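You operate a simulated robot arm through the tools that you are given. There is no shell and no other tool. Be economical: measure what you need, move in short steps, check, and stop when the job is done.

Carry out the task below with a simulated two-armed robot. There is one attempt and no reset: what you move stays moved.

TASK
Open the bottom workbench drawer, take the 5 m yellow coil from the top of the wooden crate and leave it in the inside of the bottom workbench drawer and shut the drawer again. Put the 40 A grey relay from the left bench table on top of the red wire reel. Stack the test block that says "3 mA" from the left bench table on top of the test block marked "1 mA". Take the labelled meter from the left bench table and leave it on the front of the steel bench. Open the bottom tester drawer, put the black capacitor in the inside of the bottom tester drawer and shut the drawer again. Pull the middle tester drawer open. The order is free.
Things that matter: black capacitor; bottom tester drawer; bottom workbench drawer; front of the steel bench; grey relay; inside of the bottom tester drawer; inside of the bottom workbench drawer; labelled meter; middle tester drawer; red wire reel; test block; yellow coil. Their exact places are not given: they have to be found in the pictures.

It is judged by the outcome, as a careful person would: the job done as asked, and still so three seconds after it is handed in. It fails if anything else is knocked over, pushed out of place, dropped, spilled or broken.

THE ROBOT
Two 7-joint arms with two-finger parallel grippers on one trunk, on a base that drives. Base frame: it is fixed to the floor where the robot stands at the start and does not move with it; the origin is under the middle of the robot, x ahead of it, y to its left, z up. Units: mm, rad, N and s.
The left shoulder is at the start at [50, 158, 983], the right one opposite. With the tool pointing down near the work surface each hand reaches from about 100 to 580 mm from the robot's upright axis, wherever it stands, measured 20 degrees to its own side. Places, roughly: black capacitor [-250, 2000, 750]; bottom tester drawer [-1600, 2300, 300]; bottom workbench drawer [3300, 200, 300]; front of the steel bench (34x18 cm) [-1980, 2400, 800]; grey relay [500, -1250, 750]; inside of the bottom tester drawer [-1600, 2400, 200]; inside of the bottom workbench drawer [3300, 300, 200]; labelled meter [-750, -750, 750]; middle tester drawer [-1600, 2300, 500]; red wire reel (6x6x5 cm) [100, -1200, 700]; test block [-250, -1000, 750]; yellow coil [2250, -3000, 500]. Payload 3.91 kg a hand.
The TCP of each hand is the grasp point between the finger pads, 30 mm short of the fingertips. In the tool frame z runs along the fingers and y along their closing line. Largest opening 110 mm; finger width 20, thickness 10; the body of the gripper, 48 by 112 mm, starts 55 mm behind the TCP.
Orientation is told as [roll, pitch, yaw] about the base's x, y, z axes, in that order, counted from this pose: with the fingers straight down and closing along the base's y, the tool's x points along the base's -x, its y along +y and its z along -z.

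THE INTERFACE
- The arms move only by the tool step_arm. It takes "left_motion", "right_motion" or both (then of equal length, played together; a hand with none holds still); each is a list of rows, each a list of 7 numbers: the shift along the base's x, y, z in cm, then the turn, a rotation vector about the base's x, y, z in rad, then the gripper command, from -1 (shut) to 1 (fully open), values between in proportion. In form: [[tx, ty, tz, ax, ay, az, grip], ...]. A call has 1 to 10 rows; each row is the pose to reach, as a shift and turn from the pose commanded when the call began. Rows are played at 5 a second. More than 50 mm and 0.15 rad between two rows, or a gripper value outside its range, and nothing of the call is played. A pose out of reach is approached as far as the arm can. The call stops where the force on the tool passes 40 N (or 10 N more than at its start, if that is more) or the arm is blocked; 0.2 s more then pass. Each finger travels about 153 mm/s and halts on what it meets, pressing with about 28 N; the grip force reading is that of the motor and also rises with nothing between the fingers. The clock runs only during rows and for 0.2 s after the last one: add rows that repeat a pose to give the fingers time. The reply holds the time, the measured pose of the TCP, the force on the tool along the base axes, the opening and the grip force, in the units named above and with some noise, with the torque about the TCP (base axes, N m) and any sound that the robot's microphone picked up.
- Cameras (640 x 400 px; columns grow to the right, rows downward): "scene" is now at [119.6, 12.4, 1103.4]; the picture's right is [0.13, -0.99, 0.00], its down [-0.71, -0.09, -0.69] and it looks along [0.69, 0.09, -0.72] (base axes); focal length 268 px, centre (320, 200). "left" rides on the left gripper at [72, -17, -103] in its tool frame; the picture's right is [0.23, 0.97, 0.00], its down [-0.76, 0.18, -0.62] and it looks along [-0.61, 0.14, 0.78] (tool axes); focal length 222 px, centre (320, 200). "right" rides on the right gripper at [72, 17, -103] in its tool frame; the picture's right is [-0.23, 0.97, 0.00], its down [-0.76, -0.18, -0.62] and it looks along [-0.61, -0.14, 0.78] (tool axes); focal length 222 px, centre (320, 200).
- snapshot(camera): a new picture of that camera. It takes no simulated time.
- lift_body(by): slides the trunk up (or, below 0, down) by that many mm; the arms and the scene camera ride with it, the base frame stays. It gives what a move gives, with no picture.
- base_move(legs): drives the robot by 1 to 6 legs, each [ahead, turn to the left] in mm and rad, along the robot's own axes; the way and the turn of a leg run together, so that a leg with both is an arc; at most 1500 mm and 3.142 rad a leg. The arms and the cameras ride along, it lands a little off, and it stops where it bumps. It gives what a move gives.
- aim_head(pan, tilt): turns the head with the scene camera to pan (to the left, within 1.396 rad either way) and tilt (down, from -0.506 to 1.204), counted from straight ahead of the robot. It gives what a move gives.
- pixel_to_xyz(camera, pixels): for up to 12 pixels [column, row] of the newest picture of that camera ("zoom" is the newest enlarged one), the place [x, y, z] in the base frame of the surface seen there, good to about 3 mm. It takes no simulated time.
- close_up(camera, box): a new picture of the part [left, top, right, bottom] of that camera's present view, enlarged. It takes no simulated time.
- finish_job(): hands the job in; it is judged then, once.

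Keep the steps short. Do not move on a guess: measure, check each grasp and each placing, and mend mistakes. In all there are 145 turns and 178 pictures (those below and enlarged ones count). Leave the grippers open and the arms clear of the work at the hand-in unless told otherwise, and finish with a single line.

The tools are called after "Request:" as a command line: name --argument value ..., lists and objects as JSON in quotes. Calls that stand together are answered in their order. step_arm: Moves the arms, as the interface text tells. Its arguments: {"type":"object","properties":{"left_motion":{"type":"array"},"right_motion":{"type":"array"}},"required":[]} The other tools are called the same way: lift_body (by) slides the trunk up or down; base_move (legs) drives the base; aim_head (pan, tilt) turns the head that bears the scene camera; snapshot (camera) takes a picture; pixel_to_xyz (camera, pixels) gives the place of the surface under pixels of a picture; close_up (camera, box) takes an enlarged picture of a part of a camera's view; finish_job () hands the job in.

At the start:

```text
t: 0.0
left_position: [324.3, 107.8, 529.1]
left_orientation: [-0.002, -0.001, 0.0]
left_force: [-0.4, 0.1, -0.6]
left_moment: [-0.03, 0.05, 0.02]
left_gripper_width: 109.8
left_gripper_force: 0.0
right_position: [322.5, -106.9, 549.6]
right_orientation: [-0.001, 0.0, 0.0]
right_force: [-0.8, -0.5, 0.0]
right_moment: [-0.02, -0.02, 0.03]
right_gripper_width: 110.0
right_gripper_force: 0.0
trunk travel left (down, up): [-225.0, 257.0]
robot x, y, heading: [0.1, -2.7, -0.004]
head pan, tilt: [0.129, 0.805]
```

scene: 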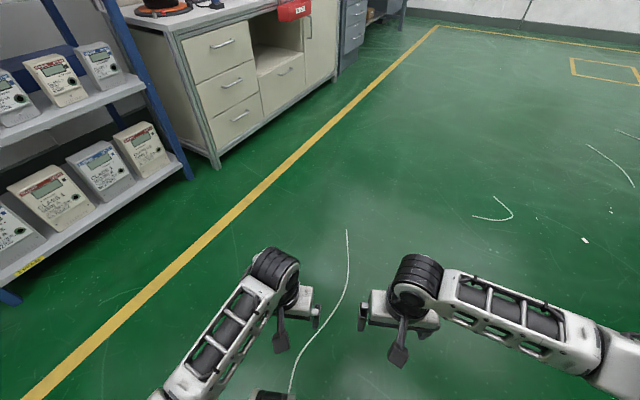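
right: 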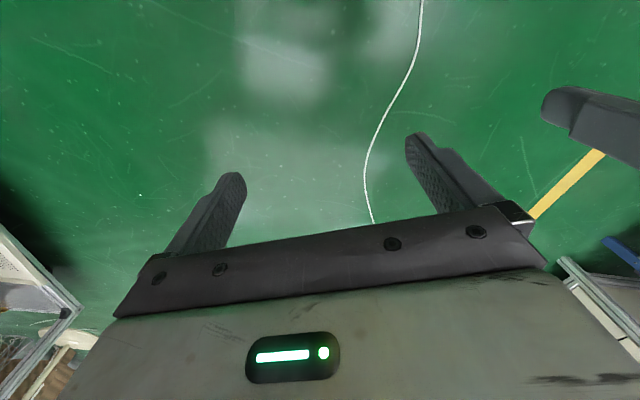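
left: 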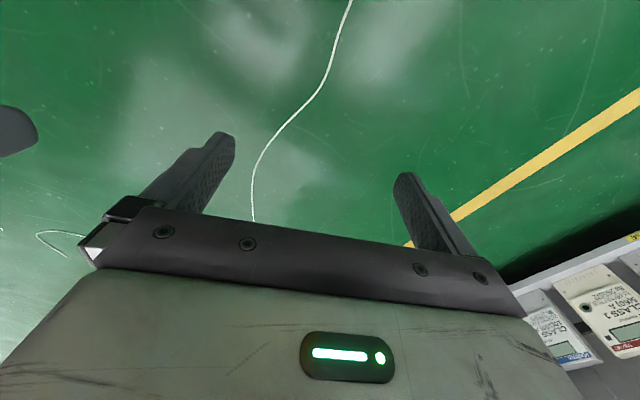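

I start by surveying the surroundings: head to the right first.

Request:
aim_head --pan -1.39 --tilt 0.45

Request:
snapshot --camera "scene"

Request:
aim_head --pan 0.0 --tilt 0.2

Request:
snapshot --camera "scene"

Request:
aim_head --pan 1.39 --tilt 0.3

Request:
snapshot --camera "scene"

```text
t: 1.6
left_position: [323.7, 107.0, 529.9]
left_orientation: [0.001, -0.001, 0.001]
left_force: [-0.3, -1.2, -0.4]
left_moment: [0.0, 0.01, -0.03]
left_gripper_width: 109.8
left_gripper_force: 0.1
right_position: [324.8, -108.5, 550.0]
right_orientation: [0.001, 0.0, 0.0]
right_force: [1.2, 0.0, -1.0]
right_moment: [-0.02, -0.04, 0.0]
right_gripper_width: 110.0
right_gripper_force: 0.1
trunk travel left (down, up): [-225.0, 257.0]
robot x, y, heading: [-1.5, 1.9, -0.006]
head pan, tilt: [-1.389, 0.45]
```

```text
174 pictures are left
```

scene: 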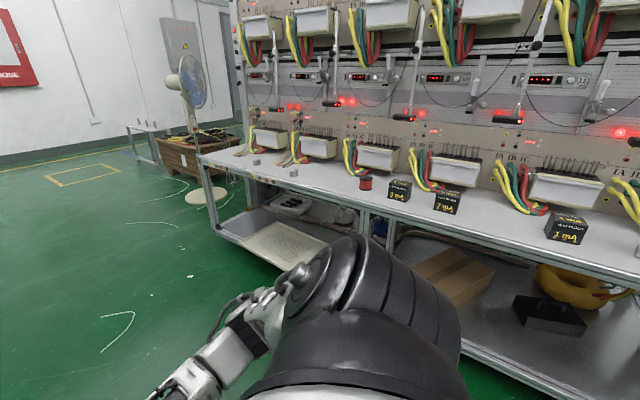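

```text
t: 3.1
left_position: [324.2, 106.7, 529.7]
left_orientation: [0.0, 0.001, 0.001]
left_force: [0.1, -0.1, 0.4]
left_moment: [0.0, 0.01, -0.01]
left_gripper_width: 110.2
left_gripper_force: 0.0
right_position: [322.6, -107.7, 550.7]
right_orientation: [-0.001, 0.0, -0.001]
right_force: [0.2, -0.2, -0.6]
right_moment: [0.01, 0.0, 0.0]
right_gripper_width: 110.0
right_gripper_force: 0.1
trunk travel left (down, up): [-225.0, 257.0]
robot x, y, heading: [-3.1, -2.9, 0.003]
head pan, tilt: [0.0, 0.201]
```

```text
173 pictures are left
```

scene: 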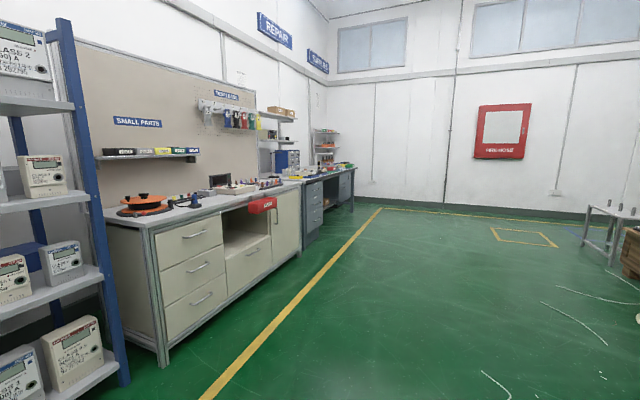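

```text
t: 4.7
left_position: [324.0, 107.1, 530.0]
left_orientation: [0.0, -0.003, 0.0]
left_force: [-0.4, 0.3, 0.7]
left_moment: [0.01, 0.03, -0.01]
left_gripper_width: 109.9
left_gripper_force: 0.0
right_position: [323.5, -107.2, 550.9]
right_orientation: [0.0, 0.0, -0.002]
right_force: [-0.3, 0.7, -0.3]
right_moment: [0.0, -0.01, -0.03]
right_gripper_width: 109.8
right_gripper_force: 0.1
trunk travel left (down, up): [-225.0, 257.0]
robot x, y, heading: [1.7, 0.3, 0.002]
head pan, tilt: [1.389, 0.3]
```

```text
172 pictures are left
```

scene: 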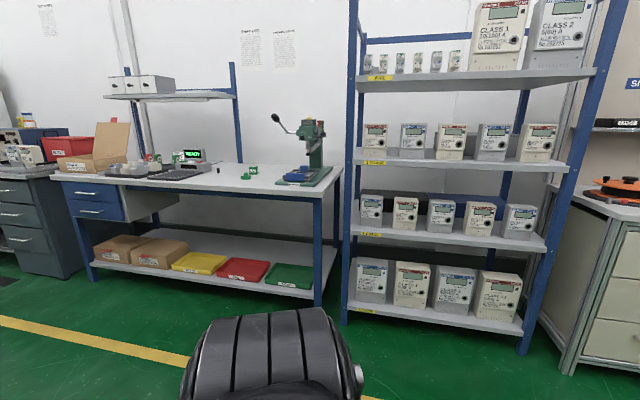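

I now look back at the bench on the right and measure it.

Request:
base_move --legs '[[0, -1.571]]'

Request:
aim_head --pan 0.0 --tilt 0.5

Request:
snapshot --camera "scene"

Request:
aim_head --pan -0.9 --tilt 0.5

Request:
snapshot --camera "scene"

```text
t: 8.9
left_position: [101.0, -326.3, 529.4]
left_orientation: [0.001, 0.001, -1.588]
left_force: [0.3, -0.1, -0.4]
left_moment: [-0.02, 0.01, -0.01]
left_gripper_width: 110.2
left_gripper_force: 0.0
right_position: [-113.5, -321.5, 550.3]
right_orientation: [0.001, 0.0, -1.591]
right_force: [-0.7, 0.5, -0.4]
right_moment: [-0.01, 0.02, -0.02]
right_gripper_width: 109.9
right_gripper_force: 0.0
trunk travel left (down, up): [-225.0, 257.0]
robot x, y, heading: [-0.8, -1.3, -1.591]
head pan, tilt: [1.389, 0.3]
```

```text
t: 10.5
left_position: [101.4, -326.8, 529.3]
left_orientation: [-0.001, 0.002, -1.591]
left_force: [-0.4, 0.5, -0.6]
left_moment: [0.02, 0.0, -0.02]
left_gripper_width: 109.9
left_gripper_force: 0.0
right_position: [-113.4, -321.6, 551.0]
right_orientation: [0.001, 0.0, -1.59]
right_force: [0.1, 0.5, 1.0]
right_moment: [0.01, -0.02, -0.01]
right_gripper_width: 109.7
right_gripper_force: 0.1
trunk travel left (down, up): [-225.0, 257.0]
robot x, y, heading: [-1.3, -1.7, -1.597]
head pan, tilt: [0.0, 0.499]
```

```text
171 pictures are left
```

scene: 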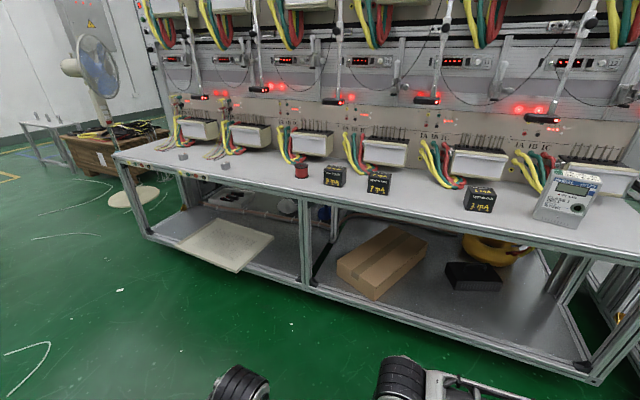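

```text
t: 11.7
left_position: [100.6, -324.7, 528.4]
left_orientation: [0.0, 0.001, -1.589]
left_force: [0.5, 0.1, 0.0]
left_moment: [-0.01, 0.02, 0.02]
left_gripper_width: 110.2
left_gripper_force: 0.1
right_position: [-114.6, -321.3, 549.9]
right_orientation: [0.0, 0.001, -1.59]
right_force: [0.0, -1.0, -0.1]
right_moment: [0.0, -0.01, 0.03]
right_gripper_width: 110.1
right_gripper_force: 0.1
trunk travel left (down, up): [-225.0, 257.0]
robot x, y, heading: [2.6, -2.8, -1.59]
head pan, tilt: [-0.901, 0.499]
```

```text
170 pictures are left
```

scene: 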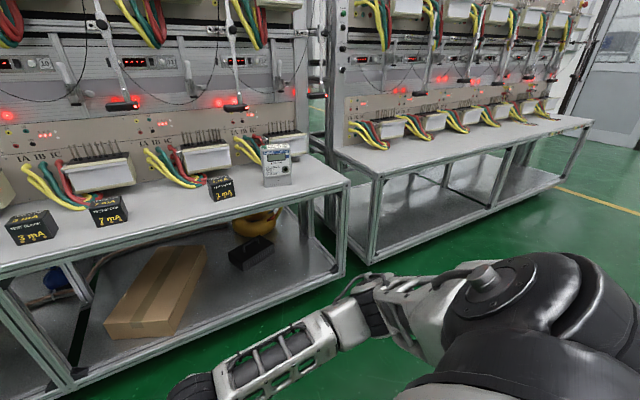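

I zoom on the blocks, relays and meter.

Request:
aim_head --pan 0.0 --tilt 0.5

Request:
close_up --camera "scene" --box '[280, 140, 600, 240]'

Request:
close_up --camera "scene" --box '[150, 130, 310, 190]'

Request:
snapshot --camera "scene"

Request:
pixel_to_xyz --camera "scene" --pixels '[[184, 154], [227, 161], [302, 164], [335, 168], [377, 172], [480, 188], [578, 174], [560, 225], [120, 160], [340, 210], [470, 240], [250, 185]]'

```text
t: 12.9
left_position: [99.7, -325.5, 530.3]
left_orientation: [0.0, -0.001, -1.589]
left_force: [-0.6, -0.4, 0.0]
left_moment: [-0.01, 0.01, 0.01]
left_gripper_width: 110.0
left_gripper_force: 0.0
right_position: [-113.4, -321.4, 550.4]
right_orientation: [0.0, -0.001, -1.591]
right_force: [0.4, 0.0, 0.2]
right_moment: [-0.04, -0.01, -0.01]
right_gripper_width: 110.2
right_gripper_force: 0.1
trunk travel left (down, up): [-225.0, 257.0]
robot x, y, heading: [3.0, 4.2, -1.588]
head pan, tilt: [0.0, 0.499]
```

```text
2.00 times, centred on (440, 190) of scene
```

zoom: 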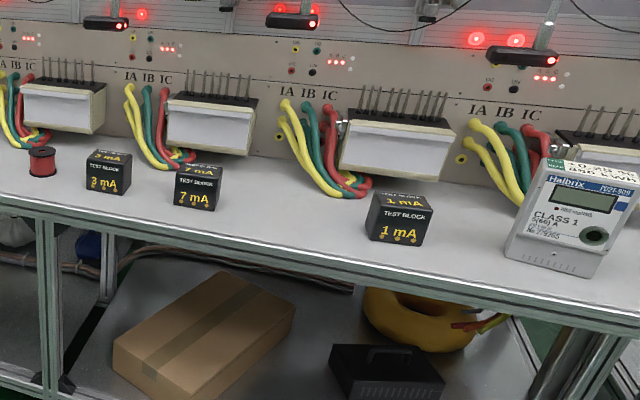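

```text
4.00 times, centred on (230, 160) of scene
```

zoom: 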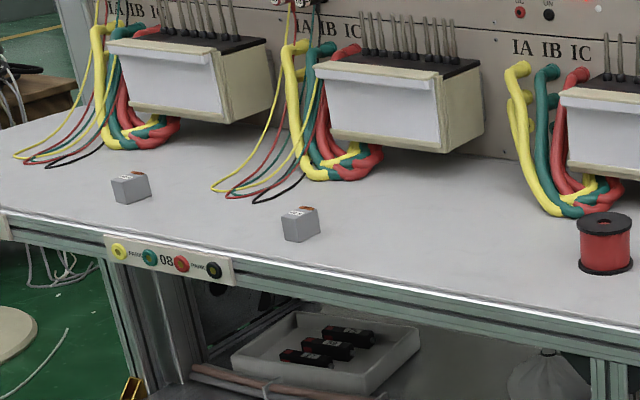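

```text
167 pictures are left
```

scene: 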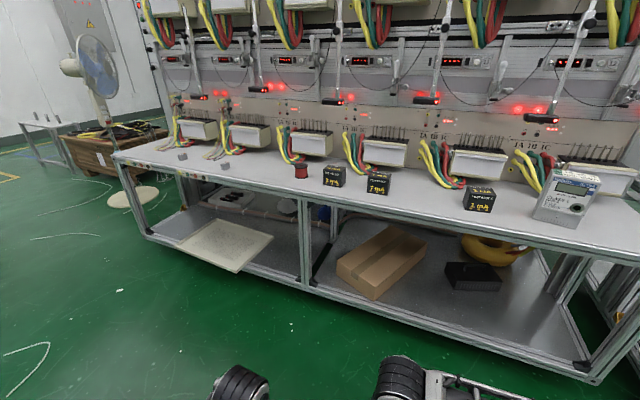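

```text
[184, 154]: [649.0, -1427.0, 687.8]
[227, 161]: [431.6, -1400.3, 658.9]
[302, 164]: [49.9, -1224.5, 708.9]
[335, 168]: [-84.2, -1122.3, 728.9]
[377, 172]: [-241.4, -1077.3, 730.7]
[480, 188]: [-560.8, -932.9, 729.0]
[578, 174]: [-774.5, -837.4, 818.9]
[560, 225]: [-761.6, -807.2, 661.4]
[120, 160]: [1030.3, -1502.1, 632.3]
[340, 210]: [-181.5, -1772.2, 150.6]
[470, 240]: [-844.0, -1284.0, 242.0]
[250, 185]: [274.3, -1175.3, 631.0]
```

Two relays exist; I must read the "40 A" one. First I measure the bench front edge, then move nearer.

Request:
pixel_to_xyz --camera "scene" --pixels '[[130, 158], [200, 172], [300, 192], [400, 210], [500, 230], [600, 249], [302, 176], [326, 184], [344, 186], [302, 178], [170, 165], [225, 166]]'

Request:
close_up --camera "scene" --box '[168, 142, 248, 192]'

Request:
close_up --camera "scene" --box '[0, 80, 200, 210]'

```text
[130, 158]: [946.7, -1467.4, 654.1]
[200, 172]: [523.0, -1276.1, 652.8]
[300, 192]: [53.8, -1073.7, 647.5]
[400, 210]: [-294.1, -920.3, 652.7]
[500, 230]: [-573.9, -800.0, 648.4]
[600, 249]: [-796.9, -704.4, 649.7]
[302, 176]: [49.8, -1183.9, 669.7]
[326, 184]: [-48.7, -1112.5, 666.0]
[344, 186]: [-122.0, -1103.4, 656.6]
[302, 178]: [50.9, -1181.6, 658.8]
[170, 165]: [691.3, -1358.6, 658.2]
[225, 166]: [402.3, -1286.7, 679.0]
```

```text
8.00 times, centred on (208, 167) of scene
```

zoom: 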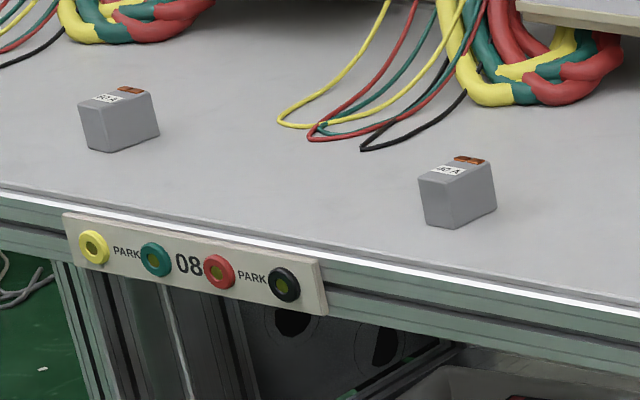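

```text
3.08 times, centred on (100, 145) of scene
```

zoom: 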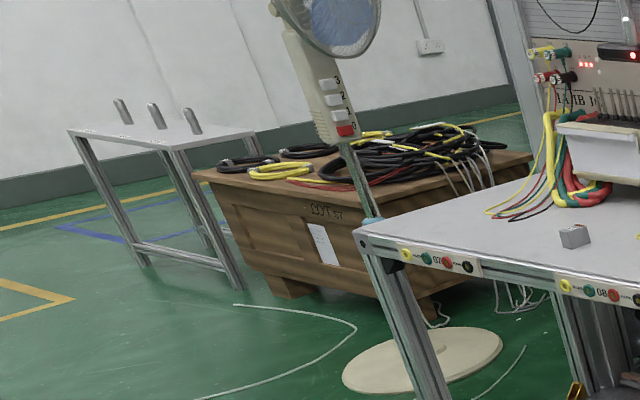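

The bench edge runs along (0.916,-0.401); facing it means heading -1.983. I raise both hands above object height, then drive along to stand between relay and reel.

Request:
step_arm --left_motion '[[0, 0, 5, 0, 0, 0, 1], [0, 0, 10, 0, 0, 0, 1], [0, 0, 15, 0, 0, 0, 1], [0, 0, 20, 0, 0, 0, 1], [0, 0, 25, 0, 0, 0, 1], [0, 0, 30, 0, 0, 0, 1], [0, 0, 32, 0, 0, 0, 1]]' --right_motion '[[0, 0, 5, 0, 0, 0, 1], [0, 0, 10, 0, 0, 0, 1], [0, 0, 15, 0, 0, 0, 1], [0, 0, 20, 0, 0, 0, 1], [0, 0, 25, 0, 0, 0, 1], [0, 0, 30, 0, 0, 0, 1], [0, 0, 30, 0, 0, 0, 1]]'

Request:
base_move --legs '[[0, 1.175], [740, 0], [0, -1.57], [500, 0]]'

Request:
aim_head --pan 0.0 --tilt 0.75

Request:
snapshot --camera "scene"

```text
t: 14.5
left_position: [100.3, -326.3, 849.5]
left_orientation: [0.002, 0.001, -1.59]
left_force: [1.2, -0.4, 0.0]
left_moment: [-0.01, 0.0, 0.03]
left_gripper_width: 109.9
left_gripper_force: 0.0
right_position: [-111.6, -322.8, 848.3]
right_orientation: [0.0, 0.001, -1.589]
right_force: [0.2, 0.0, 0.1]
right_moment: [0.0, -0.02, -0.03]
right_gripper_width: 109.9
right_gripper_force: 0.0
trunk travel left (down, up): [-225.0, 257.0]
robot x, y, heading: [-1.6, -0.0, -1.591]
head pan, tilt: [0.0, 0.499]
```

```text
t: 27.9
left_position: [420.0, -1091.5, 849.9]
left_orientation: [0.001, 0.0, -2.025]
left_force: [0.4, -0.3, 0.0]
left_moment: [0.04, -0.02, 0.0]
left_gripper_width: 110.0
left_gripper_force: 0.0
right_position: [229.8, -998.4, 848.4]
right_orientation: [-0.002, -0.002, -2.025]
right_force: [0.7, -0.6, 0.7]
right_moment: [0.01, 0.0, -0.01]
right_gripper_width: 110.0
right_gripper_force: 0.1
trunk travel left (down, up): [-225.0, 257.0]
robot x, y, heading: [468.2, -753.4, -2.025]
head pan, tilt: [0.0, 0.499]
```

```text
t: 28.7
left_position: [420.2, -1092.6, 850.5]
left_orientation: [0.001, -0.001, -2.029]
left_force: [-1.0, -0.3, -0.2]
left_moment: [-0.02, 0.0, 0.02]
left_gripper_width: 110.1
left_gripper_force: 0.0
right_position: [229.2, -998.7, 847.9]
right_orientation: [0.0, -0.002, -2.024]
right_force: [-0.6, -0.6, -0.9]
right_moment: [-0.01, 0.0, 0.02]
right_gripper_width: 110.1
right_gripper_force: 0.1
trunk travel left (down, up): [-225.0, 257.0]
robot x, y, heading: [466.9, -753.5, -2.026]
head pan, tilt: [0.0, 0.75]
```

```text
164 pictures are left
```

scene: 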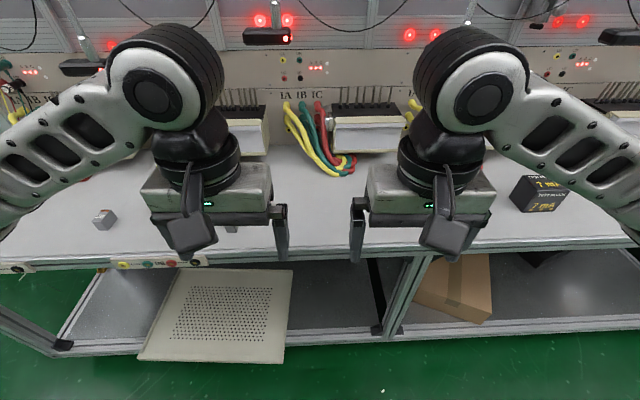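

The arms hide the view. I measure the visible relay at (104,218) and use the wrist cameras for the rest.

Request:
pixel_to_xyz --camera "scene" --pixels '[[104, 218], [230, 228], [540, 180]]'

Request:
snapshot --camera "left"

Request:
snapshot --camera "right"

```text
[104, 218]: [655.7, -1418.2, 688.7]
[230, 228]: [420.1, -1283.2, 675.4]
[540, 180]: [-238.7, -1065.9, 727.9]
```

```text
163 pictures are left
```

left: 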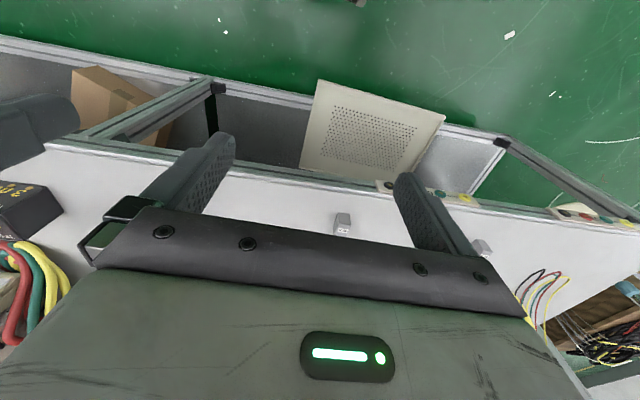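

```text
162 pictures are left
```

right: 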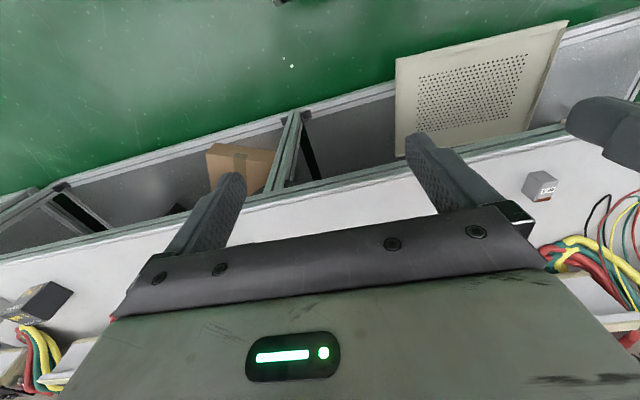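

I zoom on the relays' labels.

Request:
close_up --camera "left" --box '[310, 200, 370, 240]'

Request:
close_up --camera "right" --box '[510, 160, 570, 210]'

Request:
close_up --camera "scene" --box '[80, 190, 130, 240]'

```text
10.00 times, centred on (340, 220) of left
```

zoom: 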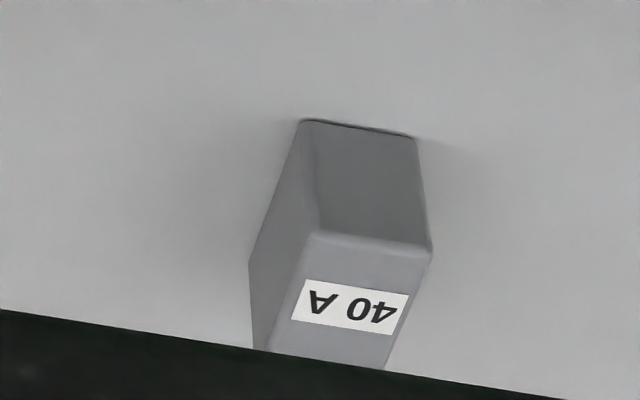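

```text
8.00 times, centred on (540, 185) of right
```

zoom: 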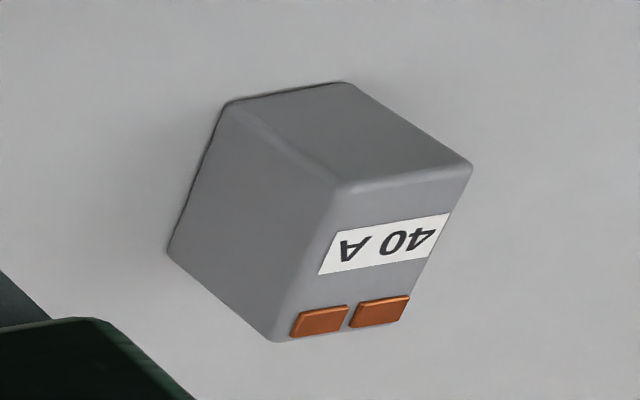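

```text
8.00 times, centred on (105, 215) of scene
```

zoom: 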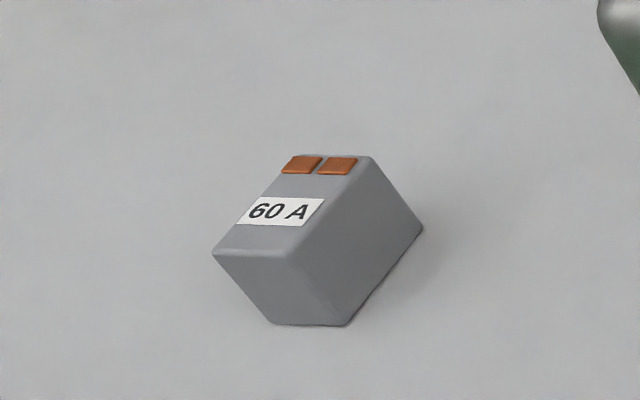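

The near relay is the 40 A one. I measure its corners from the right camera picture.

Request:
close_up --camera "right" --box '[510, 160, 570, 210]'

Request:
pixel_to_xyz --camera "zoom" --pixels '[[345, 195], [460, 172], [285, 332], [405, 315], [370, 260], [230, 115], [340, 92], [180, 245], [60, 150]]'

```text
8.00 times, centred on (540, 185) of right
```

zoom: 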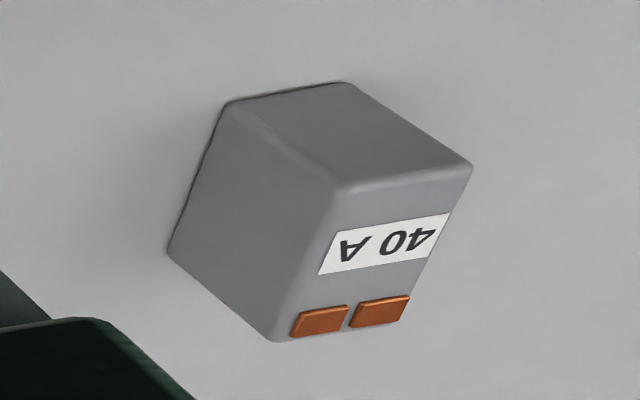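

```text
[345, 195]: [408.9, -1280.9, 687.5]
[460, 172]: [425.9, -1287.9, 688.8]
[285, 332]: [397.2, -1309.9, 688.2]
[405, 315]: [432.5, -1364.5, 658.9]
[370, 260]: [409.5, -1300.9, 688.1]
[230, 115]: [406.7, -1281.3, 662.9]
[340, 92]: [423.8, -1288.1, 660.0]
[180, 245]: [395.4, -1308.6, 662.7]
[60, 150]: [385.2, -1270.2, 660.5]
```

Relay: centre about (411,-1299), 20 wide, top 688. I bring the left hand over it, turned by +0.065.

Request:
step_arm --left_motion '[[0, -4.5, 0, 0, 0, 0.03, 0], [-0.3, -9, 0, 0, 0, 0.065, 0], [-0.6, -13.5, 0, 0, 0, 0.065, 0], [-0.9, -18, 0, 0, 0, 0.065, 0], [-0.9, -20.6, -3, 0, 0, 0.065, 0], [-0.9, -20.6, -8, 0, 0, 0.065, 0], [-0.9, -20.6, -10, 0, 0, 0.065, 0]]'

Request:
snapshot --camera "left"

```text
t: 30.3
left_position: [408.7, -1297.1, 747.7]
left_orientation: [0.0, 0.0, -1.963]
left_force: [1.5, -0.4, 0.5]
left_moment: [0.01, 0.03, 0.04]
left_gripper_width: 54.6
left_gripper_force: 0.2
right_position: [229.6, -997.6, 847.6]
right_orientation: [0.001, 0.0, -2.025]
right_force: [0.8, -0.1, 0.8]
right_moment: [-0.02, -0.01, 0.04]
right_gripper_width: 110.2
right_gripper_force: 0.1
trunk travel left (down, up): [-225.0, 257.0]
robot x, y, heading: [467.2, -753.3, -2.026]
head pan, tilt: [0.0, 0.75]
```

```text
157 pictures are left
```

left: 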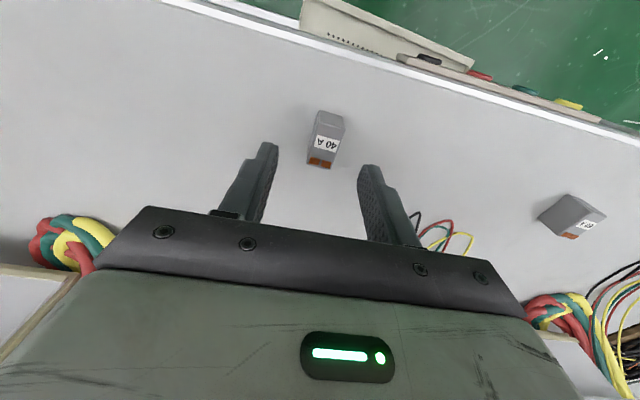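

The relay lies between the fingers. I descend to TCP 694 and close.

Request:
step_arm --left_motion '[[0.2, -0.2, -3, 0, 0, 0, 0], [0.2, -0.2, -5.3, 0, 0, 0, 0], [0.2, -0.2, -5.3, 0, 0, 0, -1], [0.2, -0.2, -5.3, 0, 0, 0, -1], [0.2, -0.2, -5.3, 0, 0, 0, -1], [0.2, -0.2, -2, 0, 0, 0, -1], [0.2, -0.2, 3, 0, 0, 0, -1], [0.2, 2.2, 7, 0, 0, 0, -1], [1, 7, 7, 0, 0, 0, -1], [1, 11, 8, 0, 0, 0, -1]]'

Request:
snapshot --camera "left"

```text
t: 32.5
left_position: [419.7, -1189.6, 830.2]
left_orientation: [-0.001, 0.0, -1.963]
left_force: [0.2, -0.5, -0.2]
left_moment: [0.03, -0.03, 0.0]
left_gripper_width: 21.1
left_gripper_force: 28.3
right_position: [228.9, -999.9, 847.6]
right_orientation: [0.001, -0.001, -2.024]
right_force: [0.1, -0.8, -0.6]
right_moment: [0.01, 0.0, -0.01]
right_gripper_width: 110.1
right_gripper_force: 0.1
trunk travel left (down, up): [-225.0, 257.0]
robot x, y, heading: [464.5, -751.6, -2.03]
head pan, tilt: [0.0, 0.75]
```

```text
156 pictures are left
```

left: 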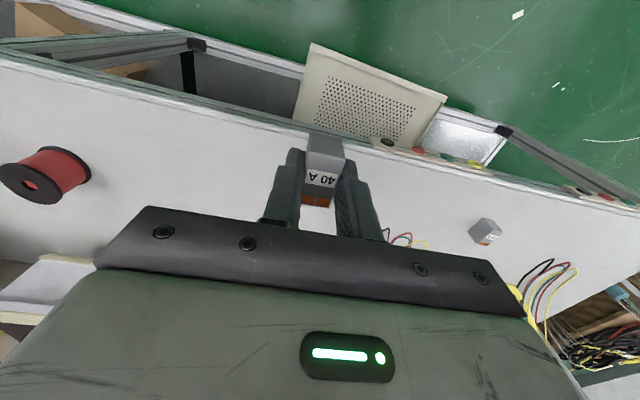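

Relay is held (21 mm). I measure the reel (at left of this picture).

Request:
close_up --camera "left" --box '[0, 130, 110, 220]'

Request:
pixel_to_xyz --camera "left" --pixels '[[3, 180], [30, 200], [15, 172], [45, 190], [50, 198], [90, 175]]'

```text
4.44 times, centred on (55, 175) of left
```

zoom: 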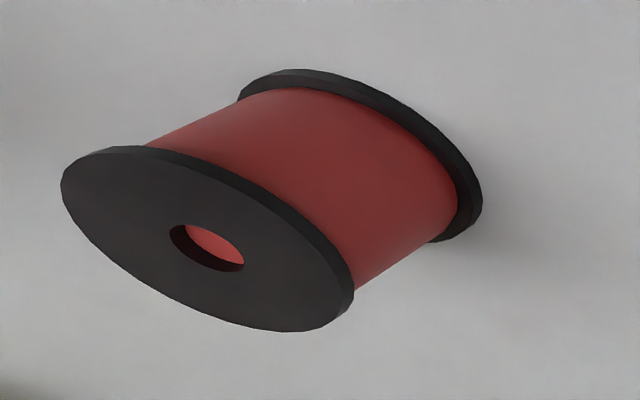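

```text
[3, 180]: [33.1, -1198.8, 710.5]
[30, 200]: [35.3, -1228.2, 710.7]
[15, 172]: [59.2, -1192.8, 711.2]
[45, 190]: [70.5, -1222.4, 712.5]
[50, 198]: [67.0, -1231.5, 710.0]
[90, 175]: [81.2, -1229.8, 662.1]
```

Request:
pixel_to_xyz --camera "zoom" --pixels '[[68, 185], [343, 295], [130, 153], [285, 325], [170, 235], [245, 265], [90, 230], [310, 230]]'

```text
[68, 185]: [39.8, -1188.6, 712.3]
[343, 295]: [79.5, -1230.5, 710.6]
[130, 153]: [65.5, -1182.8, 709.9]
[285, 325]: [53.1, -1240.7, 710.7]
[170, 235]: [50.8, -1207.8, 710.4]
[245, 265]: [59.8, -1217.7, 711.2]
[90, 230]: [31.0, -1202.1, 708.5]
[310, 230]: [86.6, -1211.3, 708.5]
```

Reel centre (59,-1210), top 711. I drive along the bench to bring it to the left hand's workspace.

Request:
base_move --legs '[[-200, 0], [0, -1.524], [370, 0], [0, 1.571], [230, 0]]'

Request:
snapshot --camera "left"

Request:
snapshot --camera "scene"

```text
t: 45.0
left_position: [61.4, -1039.0, 830.2]
left_orientation: [0.0, 0.001, -1.989]
left_force: [0.2, 0.4, -0.4]
left_moment: [0.0, 0.01, 0.01]
left_gripper_width: 21.0
left_gripper_force: 28.1
right_position: [-123.7, -841.7, 847.0]
right_orientation: [-0.001, -0.001, -2.054]
right_force: [-0.9, -0.6, 0.0]
right_moment: [0.03, 0.04, -0.01]
right_gripper_width: 109.9
right_gripper_force: 0.0
trunk travel left (down, up): [-225.0, 257.0]
robot x, y, heading: [120.3, -598.0, -2.058]
head pan, tilt: [0.0, 0.75]
```

```text
154 pictures are left
```

left: 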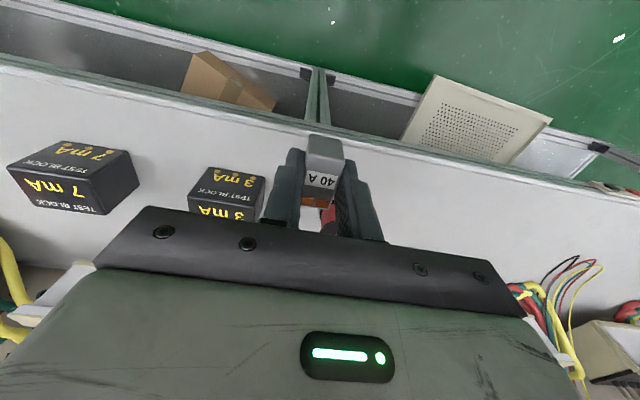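

```text
153 pictures are left
```

scene: 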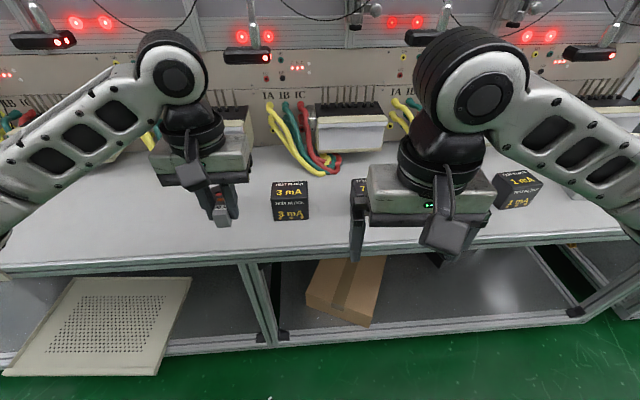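

The reel would be 615 mm away, too far. I drive 80 mm forward and correct the heading.

Request:
base_move --legs '[[80, 0.0], [0, 0.07]]'

Request:
snapshot --camera "left"

```text
t: 46.5
left_position: [52.7, -1114.9, 830.9]
left_orientation: [0.002, -0.001, -1.919]
left_force: [-0.8, -0.6, -0.4]
left_moment: [0.0, -0.01, 0.01]
left_gripper_width: 20.9
left_gripper_force: 28.4
right_position: [-144.7, -932.4, 847.5]
right_orientation: [-0.001, 0.0, -1.981]
right_force: [0.1, -0.1, -0.3]
right_moment: [0.0, 0.0, -0.03]
right_gripper_width: 109.8
right_gripper_force: 0.0
trunk travel left (down, up): [-225.0, 257.0]
robot x, y, heading: [83.1, -677.0, -1.985]
head pan, tilt: [0.0, 0.75]
```

```text
152 pictures are left
```

left: 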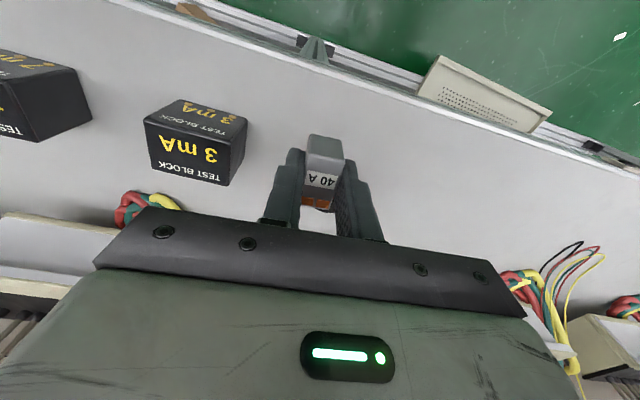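

I move over the reel centre, keeping 20 mm clearance.

Request:
step_arm --left_motion '[[0.3, -4.5, 0, 0, 0, 0, -1], [0.6, -9.5, 0, 0, 0, 0, -1], [0.6, -9.5, -3, 0, 0, 0, -1], [0.6, -9.5, -6, 0, 0, 0, -1]]'

Request:
snapshot --camera "left"

Request:
snapshot --camera "scene"

```text
t: 47.5
left_position: [60.4, -1208.9, 770.7]
left_orientation: [-0.002, -0.003, -1.92]
left_force: [1.0, -0.4, -0.9]
left_moment: [-0.01, 0.02, 0.01]
left_gripper_width: 21.0
left_gripper_force: 27.9
right_position: [-144.3, -932.1, 846.9]
right_orientation: [-0.001, 0.0, -1.983]
right_force: [0.1, -0.1, -0.5]
right_moment: [0.02, 0.03, -0.02]
right_gripper_width: 109.9
right_gripper_force: 0.0
trunk travel left (down, up): [-225.0, 257.0]
robot x, y, heading: [83.6, -676.5, -1.986]
head pan, tilt: [0.0, 0.75]
```

```text
151 pictures are left
```

left: 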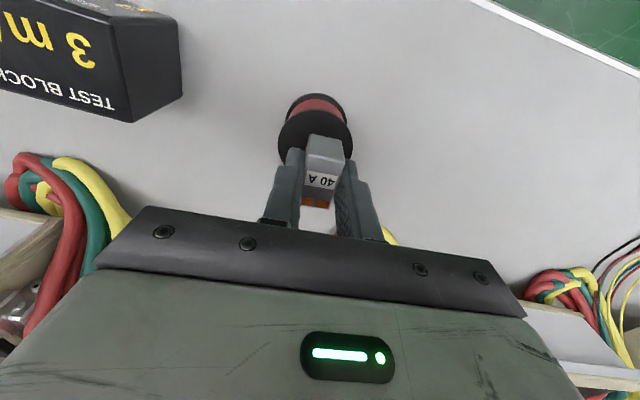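

```text
150 pictures are left
```

scene: 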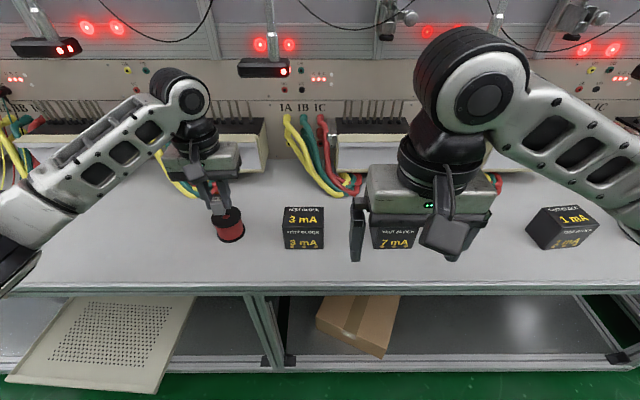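

I check the reel's place again from this view before lowering.

Request:
pixel_to_xyz --camera "left" --pixels '[[282, 145], [348, 140], [316, 117], [316, 150], [322, 180]]'

```text
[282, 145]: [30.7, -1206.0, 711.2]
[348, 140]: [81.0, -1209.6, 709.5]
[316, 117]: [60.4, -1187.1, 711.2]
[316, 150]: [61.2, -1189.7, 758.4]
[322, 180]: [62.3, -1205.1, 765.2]
```

Aligned within a few mm. I lower 21 mm gently.

Request:
step_arm --left_motion '[[0, 0, -1.5, 0, 0, 0, -1], [0, 0, -2.0, 0, 0, 0, -1], [0, 0, -2.2, 0, 0, 0, -1], [0, 0, -2.2, 0, 0, 0, -1]]'

```text
t: 48.5
left_position: [60.6, -1209.4, 749.1]
left_orientation: [0.0, 0.001, -1.921]
left_force: [0.8, 0.4, -0.3]
left_moment: [-0.04, 0.02, -0.05]
left_gripper_width: 21.1
left_gripper_force: 27.3
right_position: [-144.5, -931.9, 848.2]
right_orientation: [-0.001, 0.0, -1.983]
right_force: [-0.7, 0.0, 0.6]
right_moment: [0.0, 0.02, -0.02]
right_gripper_width: 109.8
right_gripper_force: 0.0
trunk travel left (down, up): [-225.0, 257.0]
robot x, y, heading: [84.7, -677.8, -1.989]
head pan, tilt: [0.0, 0.75]
```

No contact yet; I lower in 1 mm steps.

Request:
step_arm --left_motion '[[0, 0, -0.1, 0, 0, 0, -1], [0, 0, -0.2, 0, 0, 0, -1], [0, 0, -0.2, 0, 0, 0, -1]]'

Request:
close_up --camera "left" --box '[260, 80, 380, 220]'

```text
t: 49.3
left_position: [60.7, -1209.9, 746.7]
left_orientation: [0.001, -0.001, -1.919]
left_force: [-1.2, -1.0, -1.1]
left_moment: [0.0, 0.03, -0.01]
left_gripper_width: 21.0
left_gripper_force: 28.1
right_position: [-144.0, -931.7, 847.8]
right_orientation: [0.001, 0.0, -1.982]
right_force: [-0.3, 0.0, 0.6]
right_moment: [0.0, -0.02, 0.03]
right_gripper_width: 109.9
right_gripper_force: 0.0
trunk travel left (down, up): [-225.0, 257.0]
robot x, y, heading: [82.9, -680.4, -1.978]
head pan, tilt: [0.0, 0.75]
```

```text
2.86 times, centred on (320, 150) of left
```

zoom: 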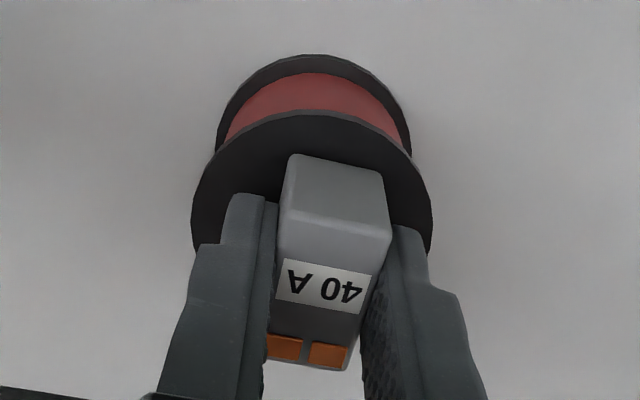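

Still not touching; continue down a few mm until force shows.

Request:
step_arm --left_motion '[[0, 0, -0.1, 0, 0, 0, -1], [0, 0, -0.2, 0, 0, 0, -1], [0, 0, -0.2, 0, 0, 0, -1]]'

```text
t: 50.1
left_position: [58.9, -1210.8, 745.0]
left_orientation: [-0.001, -0.006, -1.921]
left_force: [-0.4, 0.0, 12.5]
left_moment: [0.05, -0.02, 0.02]
left_gripper_width: 21.2
left_gripper_force: 28.0
right_position: [-144.4, -930.4, 847.2]
right_orientation: [0.0, -0.001, -1.983]
right_force: [0.2, 0.0, 0.3]
right_moment: [-0.01, 0.01, 0.0]
right_gripper_width: 110.2
right_gripper_force: 0.2
trunk travel left (down, up): [-225.0, 257.0]
robot x, y, heading: [86.9, -674.7, -1.981]
head pan, tilt: [0.0, 0.75]
```

Contact (12.5 N). I open moderately and raise.

Request:
step_arm --left_motion '[[0, 0, 0.1, 0, 0, 0, -0.3], [0, 0, 0.1, 0, 0, 0, -0.1], [0, 0, 0.1, 0, 0, 0, -0.1], [0, 0, 4, 0, 0, 0, -0.1], [0, 0, 8, 0, 0, 0, 0], [0, 0, 12, 0, 0, 0, 0]]'

Request:
snapshot --camera "left"

Request:
close_up --camera "scene" --box '[160, 170, 360, 270]'

```text
t: 51.5
left_position: [64.5, -1207.6, 859.9]
left_orientation: [0.0, 0.0, -1.92]
left_force: [0.2, -0.4, -1.3]
left_moment: [-0.01, -0.02, -0.01]
left_gripper_width: 55.0
left_gripper_force: 0.1
right_position: [-144.5, -933.3, 847.7]
right_orientation: [0.001, 0.001, -1.981]
right_force: [-0.5, 0.9, -0.7]
right_moment: [0.0, 0.01, -0.02]
right_gripper_width: 109.9
right_gripper_force: 0.1
trunk travel left (down, up): [-225.0, 257.0]
robot x, y, heading: [82.2, -675.8, -1.986]
head pan, tilt: [0.0, 0.75]
```

```text
148 pictures are left
```

left: 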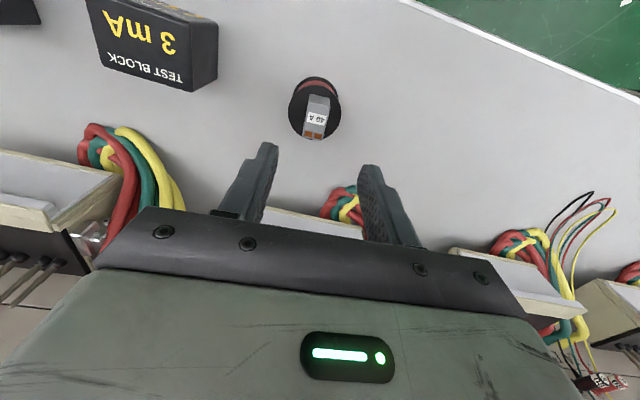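

```text
3.20 times, centred on (260, 220) of scene
```

zoom: 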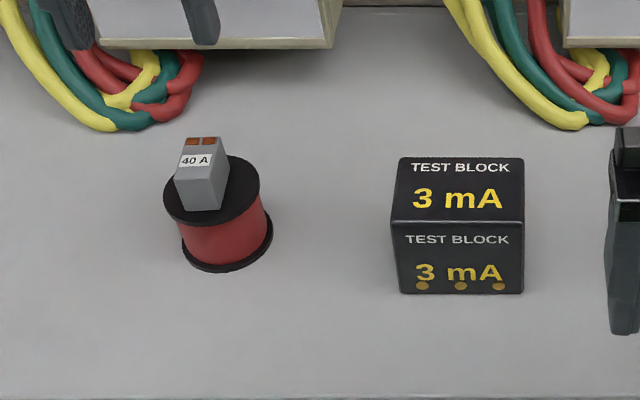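

Relay sits on the reel. Now I measure the 3 mA block's top corners in this zoom.

Request:
pixel_to_xyz --camera "zoom" --pixels '[[403, 163], [519, 163], [396, 216], [520, 216], [458, 190], [405, 285], [518, 285], [205, 165]]'

```text
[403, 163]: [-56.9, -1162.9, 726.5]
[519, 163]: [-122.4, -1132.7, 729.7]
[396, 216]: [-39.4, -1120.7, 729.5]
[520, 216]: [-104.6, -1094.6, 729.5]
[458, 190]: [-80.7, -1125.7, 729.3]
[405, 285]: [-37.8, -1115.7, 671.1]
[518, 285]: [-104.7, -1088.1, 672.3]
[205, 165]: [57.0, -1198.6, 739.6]
```

Block centre (-81,-1128), 72×46, top 729.5. I move the left hand over it fully open, shifting the right hand out of the way.

Request:
step_arm --left_motion '[[0, 0, 0, 0, 0, 0, 1], [-4, 2.2, 0, 0, 0, -0.03, 1], [-8, 4.4, 0, 0, 0, -0.03, 1], [-12, 6.6, 0, 0, 0, -0.03, 1], [-14.5, 8.0, 0, 0, 0, -0.03, 1], [-14.5, 8.0, -5, 0, 0, -0.03, 1], [-14.5, 8.0, -7, 0, 0, -0.03, 1]]' --right_motion '[[-4, 1.7, 0, 0, 0, 0, 1], [-8, 3.5, 0, 0, 0, 0, 1], [-10, 4.4, 0, 0, 0, 0, 1], [-10, 4.4, 0, 0, 0, 0, 1], [-10, 4.4, 0, 0, 0, 0, 1], [-10, 4.4, 0, 0, 0, 0, 1], [-10, 4.4, 0, 0, 0, 0, 1]]'

Request:
snapshot --camera "left"

```text
t: 53.1
left_position: [-84.7, -1130.9, 792.7]
left_orientation: [0.0, -0.002, -1.95]
left_force: [-0.7, -0.2, -0.2]
left_moment: [0.02, 0.0, -0.01]
left_gripper_width: 110.2
left_gripper_force: 0.0
right_position: [-242.8, -886.2, 848.0]
right_orientation: [0.0, -0.001, -1.984]
right_force: [-0.1, -0.3, -0.7]
right_moment: [0.01, -0.01, 0.0]
right_gripper_width: 110.2
right_gripper_force: 0.0
trunk travel left (down, up): [-225.0, 257.0]
robot x, y, heading: [81.4, -672.7, -1.981]
head pan, tilt: [0.0, 0.75]
```

```text
146 pictures are left
```

left: 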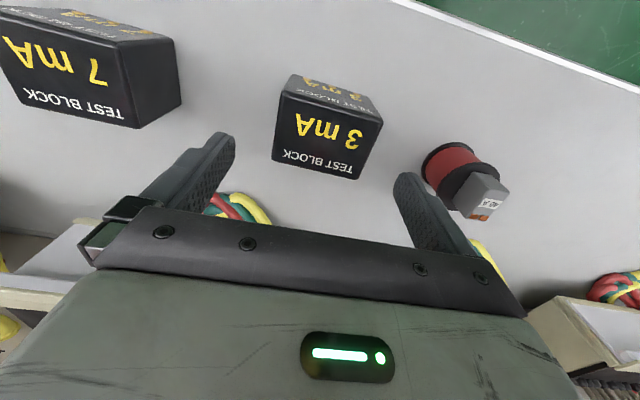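

Aligned; I correct by 4 mm and descend to TCP 712, then close.

Request:
step_arm --left_motion '[[0.4, 0.3, -4, 0, 0, 0, 1], [0.4, 0.3, -8, 0, 0, 0, 1], [0.4, 0.3, -8, 0, 0, 0, -1], [0.4, 0.3, -8, 0, 0, 0, -1], [0.4, 0.3, -8, 0, 0, 0, -1], [0.4, 0.3, -6, 0, 0, 0, -1], [0.4, 0.3, -2, 0, 0, 0, -1], [0.4, 0.3, 3, 0, 0, 0, -1], [0.4, 0.3, 6, 0, 0, 0, -1], [0.4, 0.3, 6, 0, 0, 0, -1]]'

Request:
snapshot --camera "left"

Request:
snapshot --camera "scene"

```text
t: 55.3
left_position: [-81.5, -1127.2, 851.6]
left_orientation: [-0.002, 0.001, -1.949]
left_force: [0.4, -0.5, -3.3]
left_moment: [0.01, 0.0, 0.01]
left_gripper_width: 80.4
left_gripper_force: 27.8
right_position: [-242.6, -887.4, 847.6]
right_orientation: [0.001, 0.001, -1.981]
right_force: [0.3, -0.5, 0.0]
right_moment: [-0.03, 0.02, -0.02]
right_gripper_width: 110.0
right_gripper_force: 0.0
trunk travel left (down, up): [-225.0, 257.0]
robot x, y, heading: [83.9, -677.1, -1.984]
head pan, tilt: [0.0, 0.75]
```

```text
145 pictures are left
```

left: 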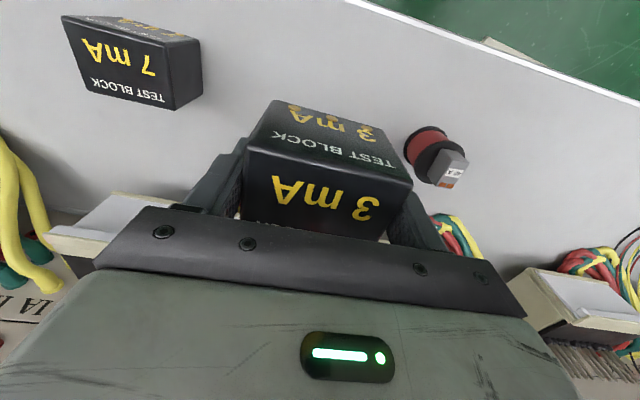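

```text
144 pictures are left
```

scene: 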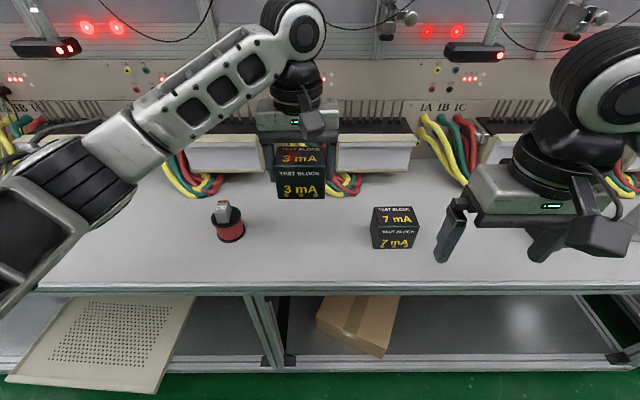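

Block held. I back up and drive along the bench towards the 1 mA block.

Request:
base_move --legs '[[-200, 0], [0, -1.571], [510, 0], [0, 1.571]]'

Request:
snapshot --camera "scene"

```text
t: 67.1
left_position: [-447.0, -769.1, 850.8]
left_orientation: [-0.001, 0.0, -1.88]
left_force: [-0.1, -0.3, -3.6]
left_moment: [0.04, 0.02, 0.0]
left_gripper_width: 80.4
left_gripper_force: 27.7
right_position: [-624.0, -540.6, 847.1]
right_orientation: [0.001, 0.0, -1.912]
right_force: [1.0, 0.3, 0.5]
right_moment: [0.03, 0.0, 0.03]
right_gripper_width: 109.9
right_gripper_force: 0.1
trunk travel left (down, up): [-225.0, 257.0]
robot x, y, heading: [-312.9, -308.4, -1.91]
head pan, tilt: [0.0, 0.75]
```

```text
143 pictures are left
```

scene: 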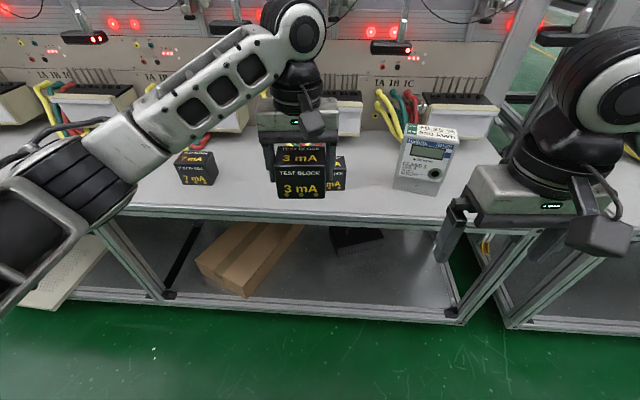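

I correct heading and go forward 190 mm.

Request:
base_move --legs '[[0, -0.07], [190, 0]]'

Request:
snapshot --camera "scene"

Request:
snapshot --camera "right"

Request:
snapshot --camera "left"

```text
t: 69.1
left_position: [-556.6, -928.8, 852.0]
left_orientation: [0.0, 0.0, -1.956]
left_force: [0.5, 0.1, -3.9]
left_moment: [0.01, 0.04, 0.03]
left_gripper_width: 80.4
left_gripper_force: 28.2
right_position: [-716.4, -687.5, 847.3]
right_orientation: [0.001, -0.002, -1.989]
right_force: [-1.0, 0.0, 0.5]
right_moment: [-0.03, -0.01, 0.01]
right_gripper_width: 110.0
right_gripper_force: 0.2
trunk travel left (down, up): [-225.0, 257.0]
robot x, y, heading: [-389.8, -478.9, -1.986]
head pan, tilt: [0.0, 0.75]
```

```text
142 pictures are left
```

scene: 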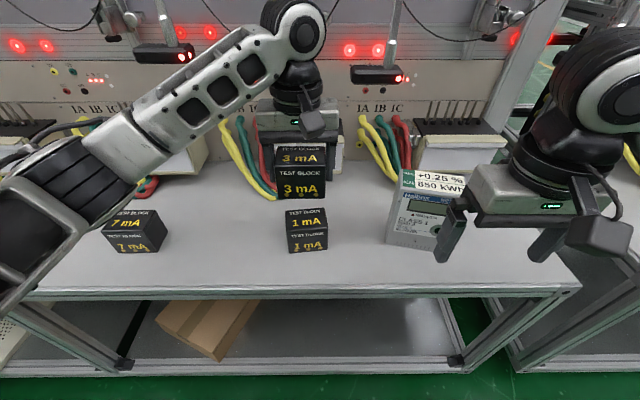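

```text
141 pictures are left
```

right: 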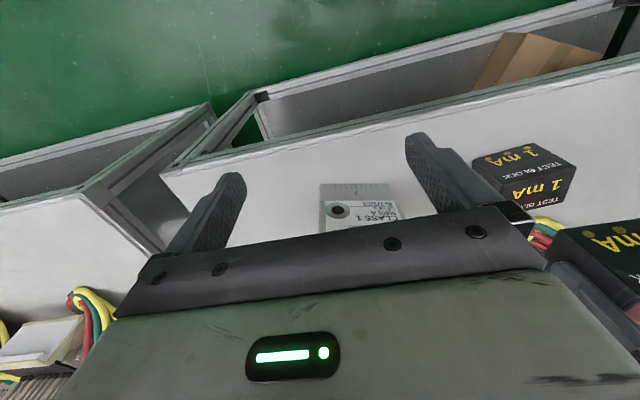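

```text
140 pictures are left
```

left: 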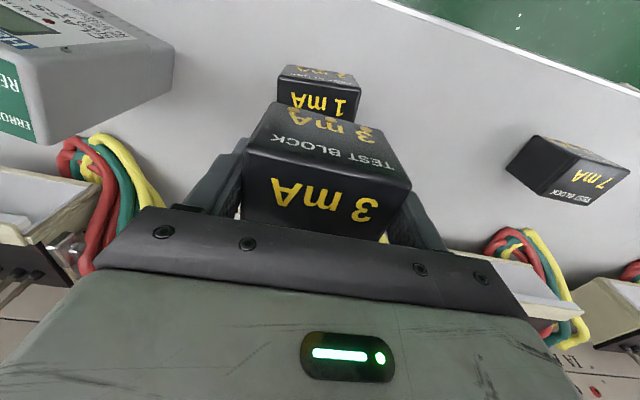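

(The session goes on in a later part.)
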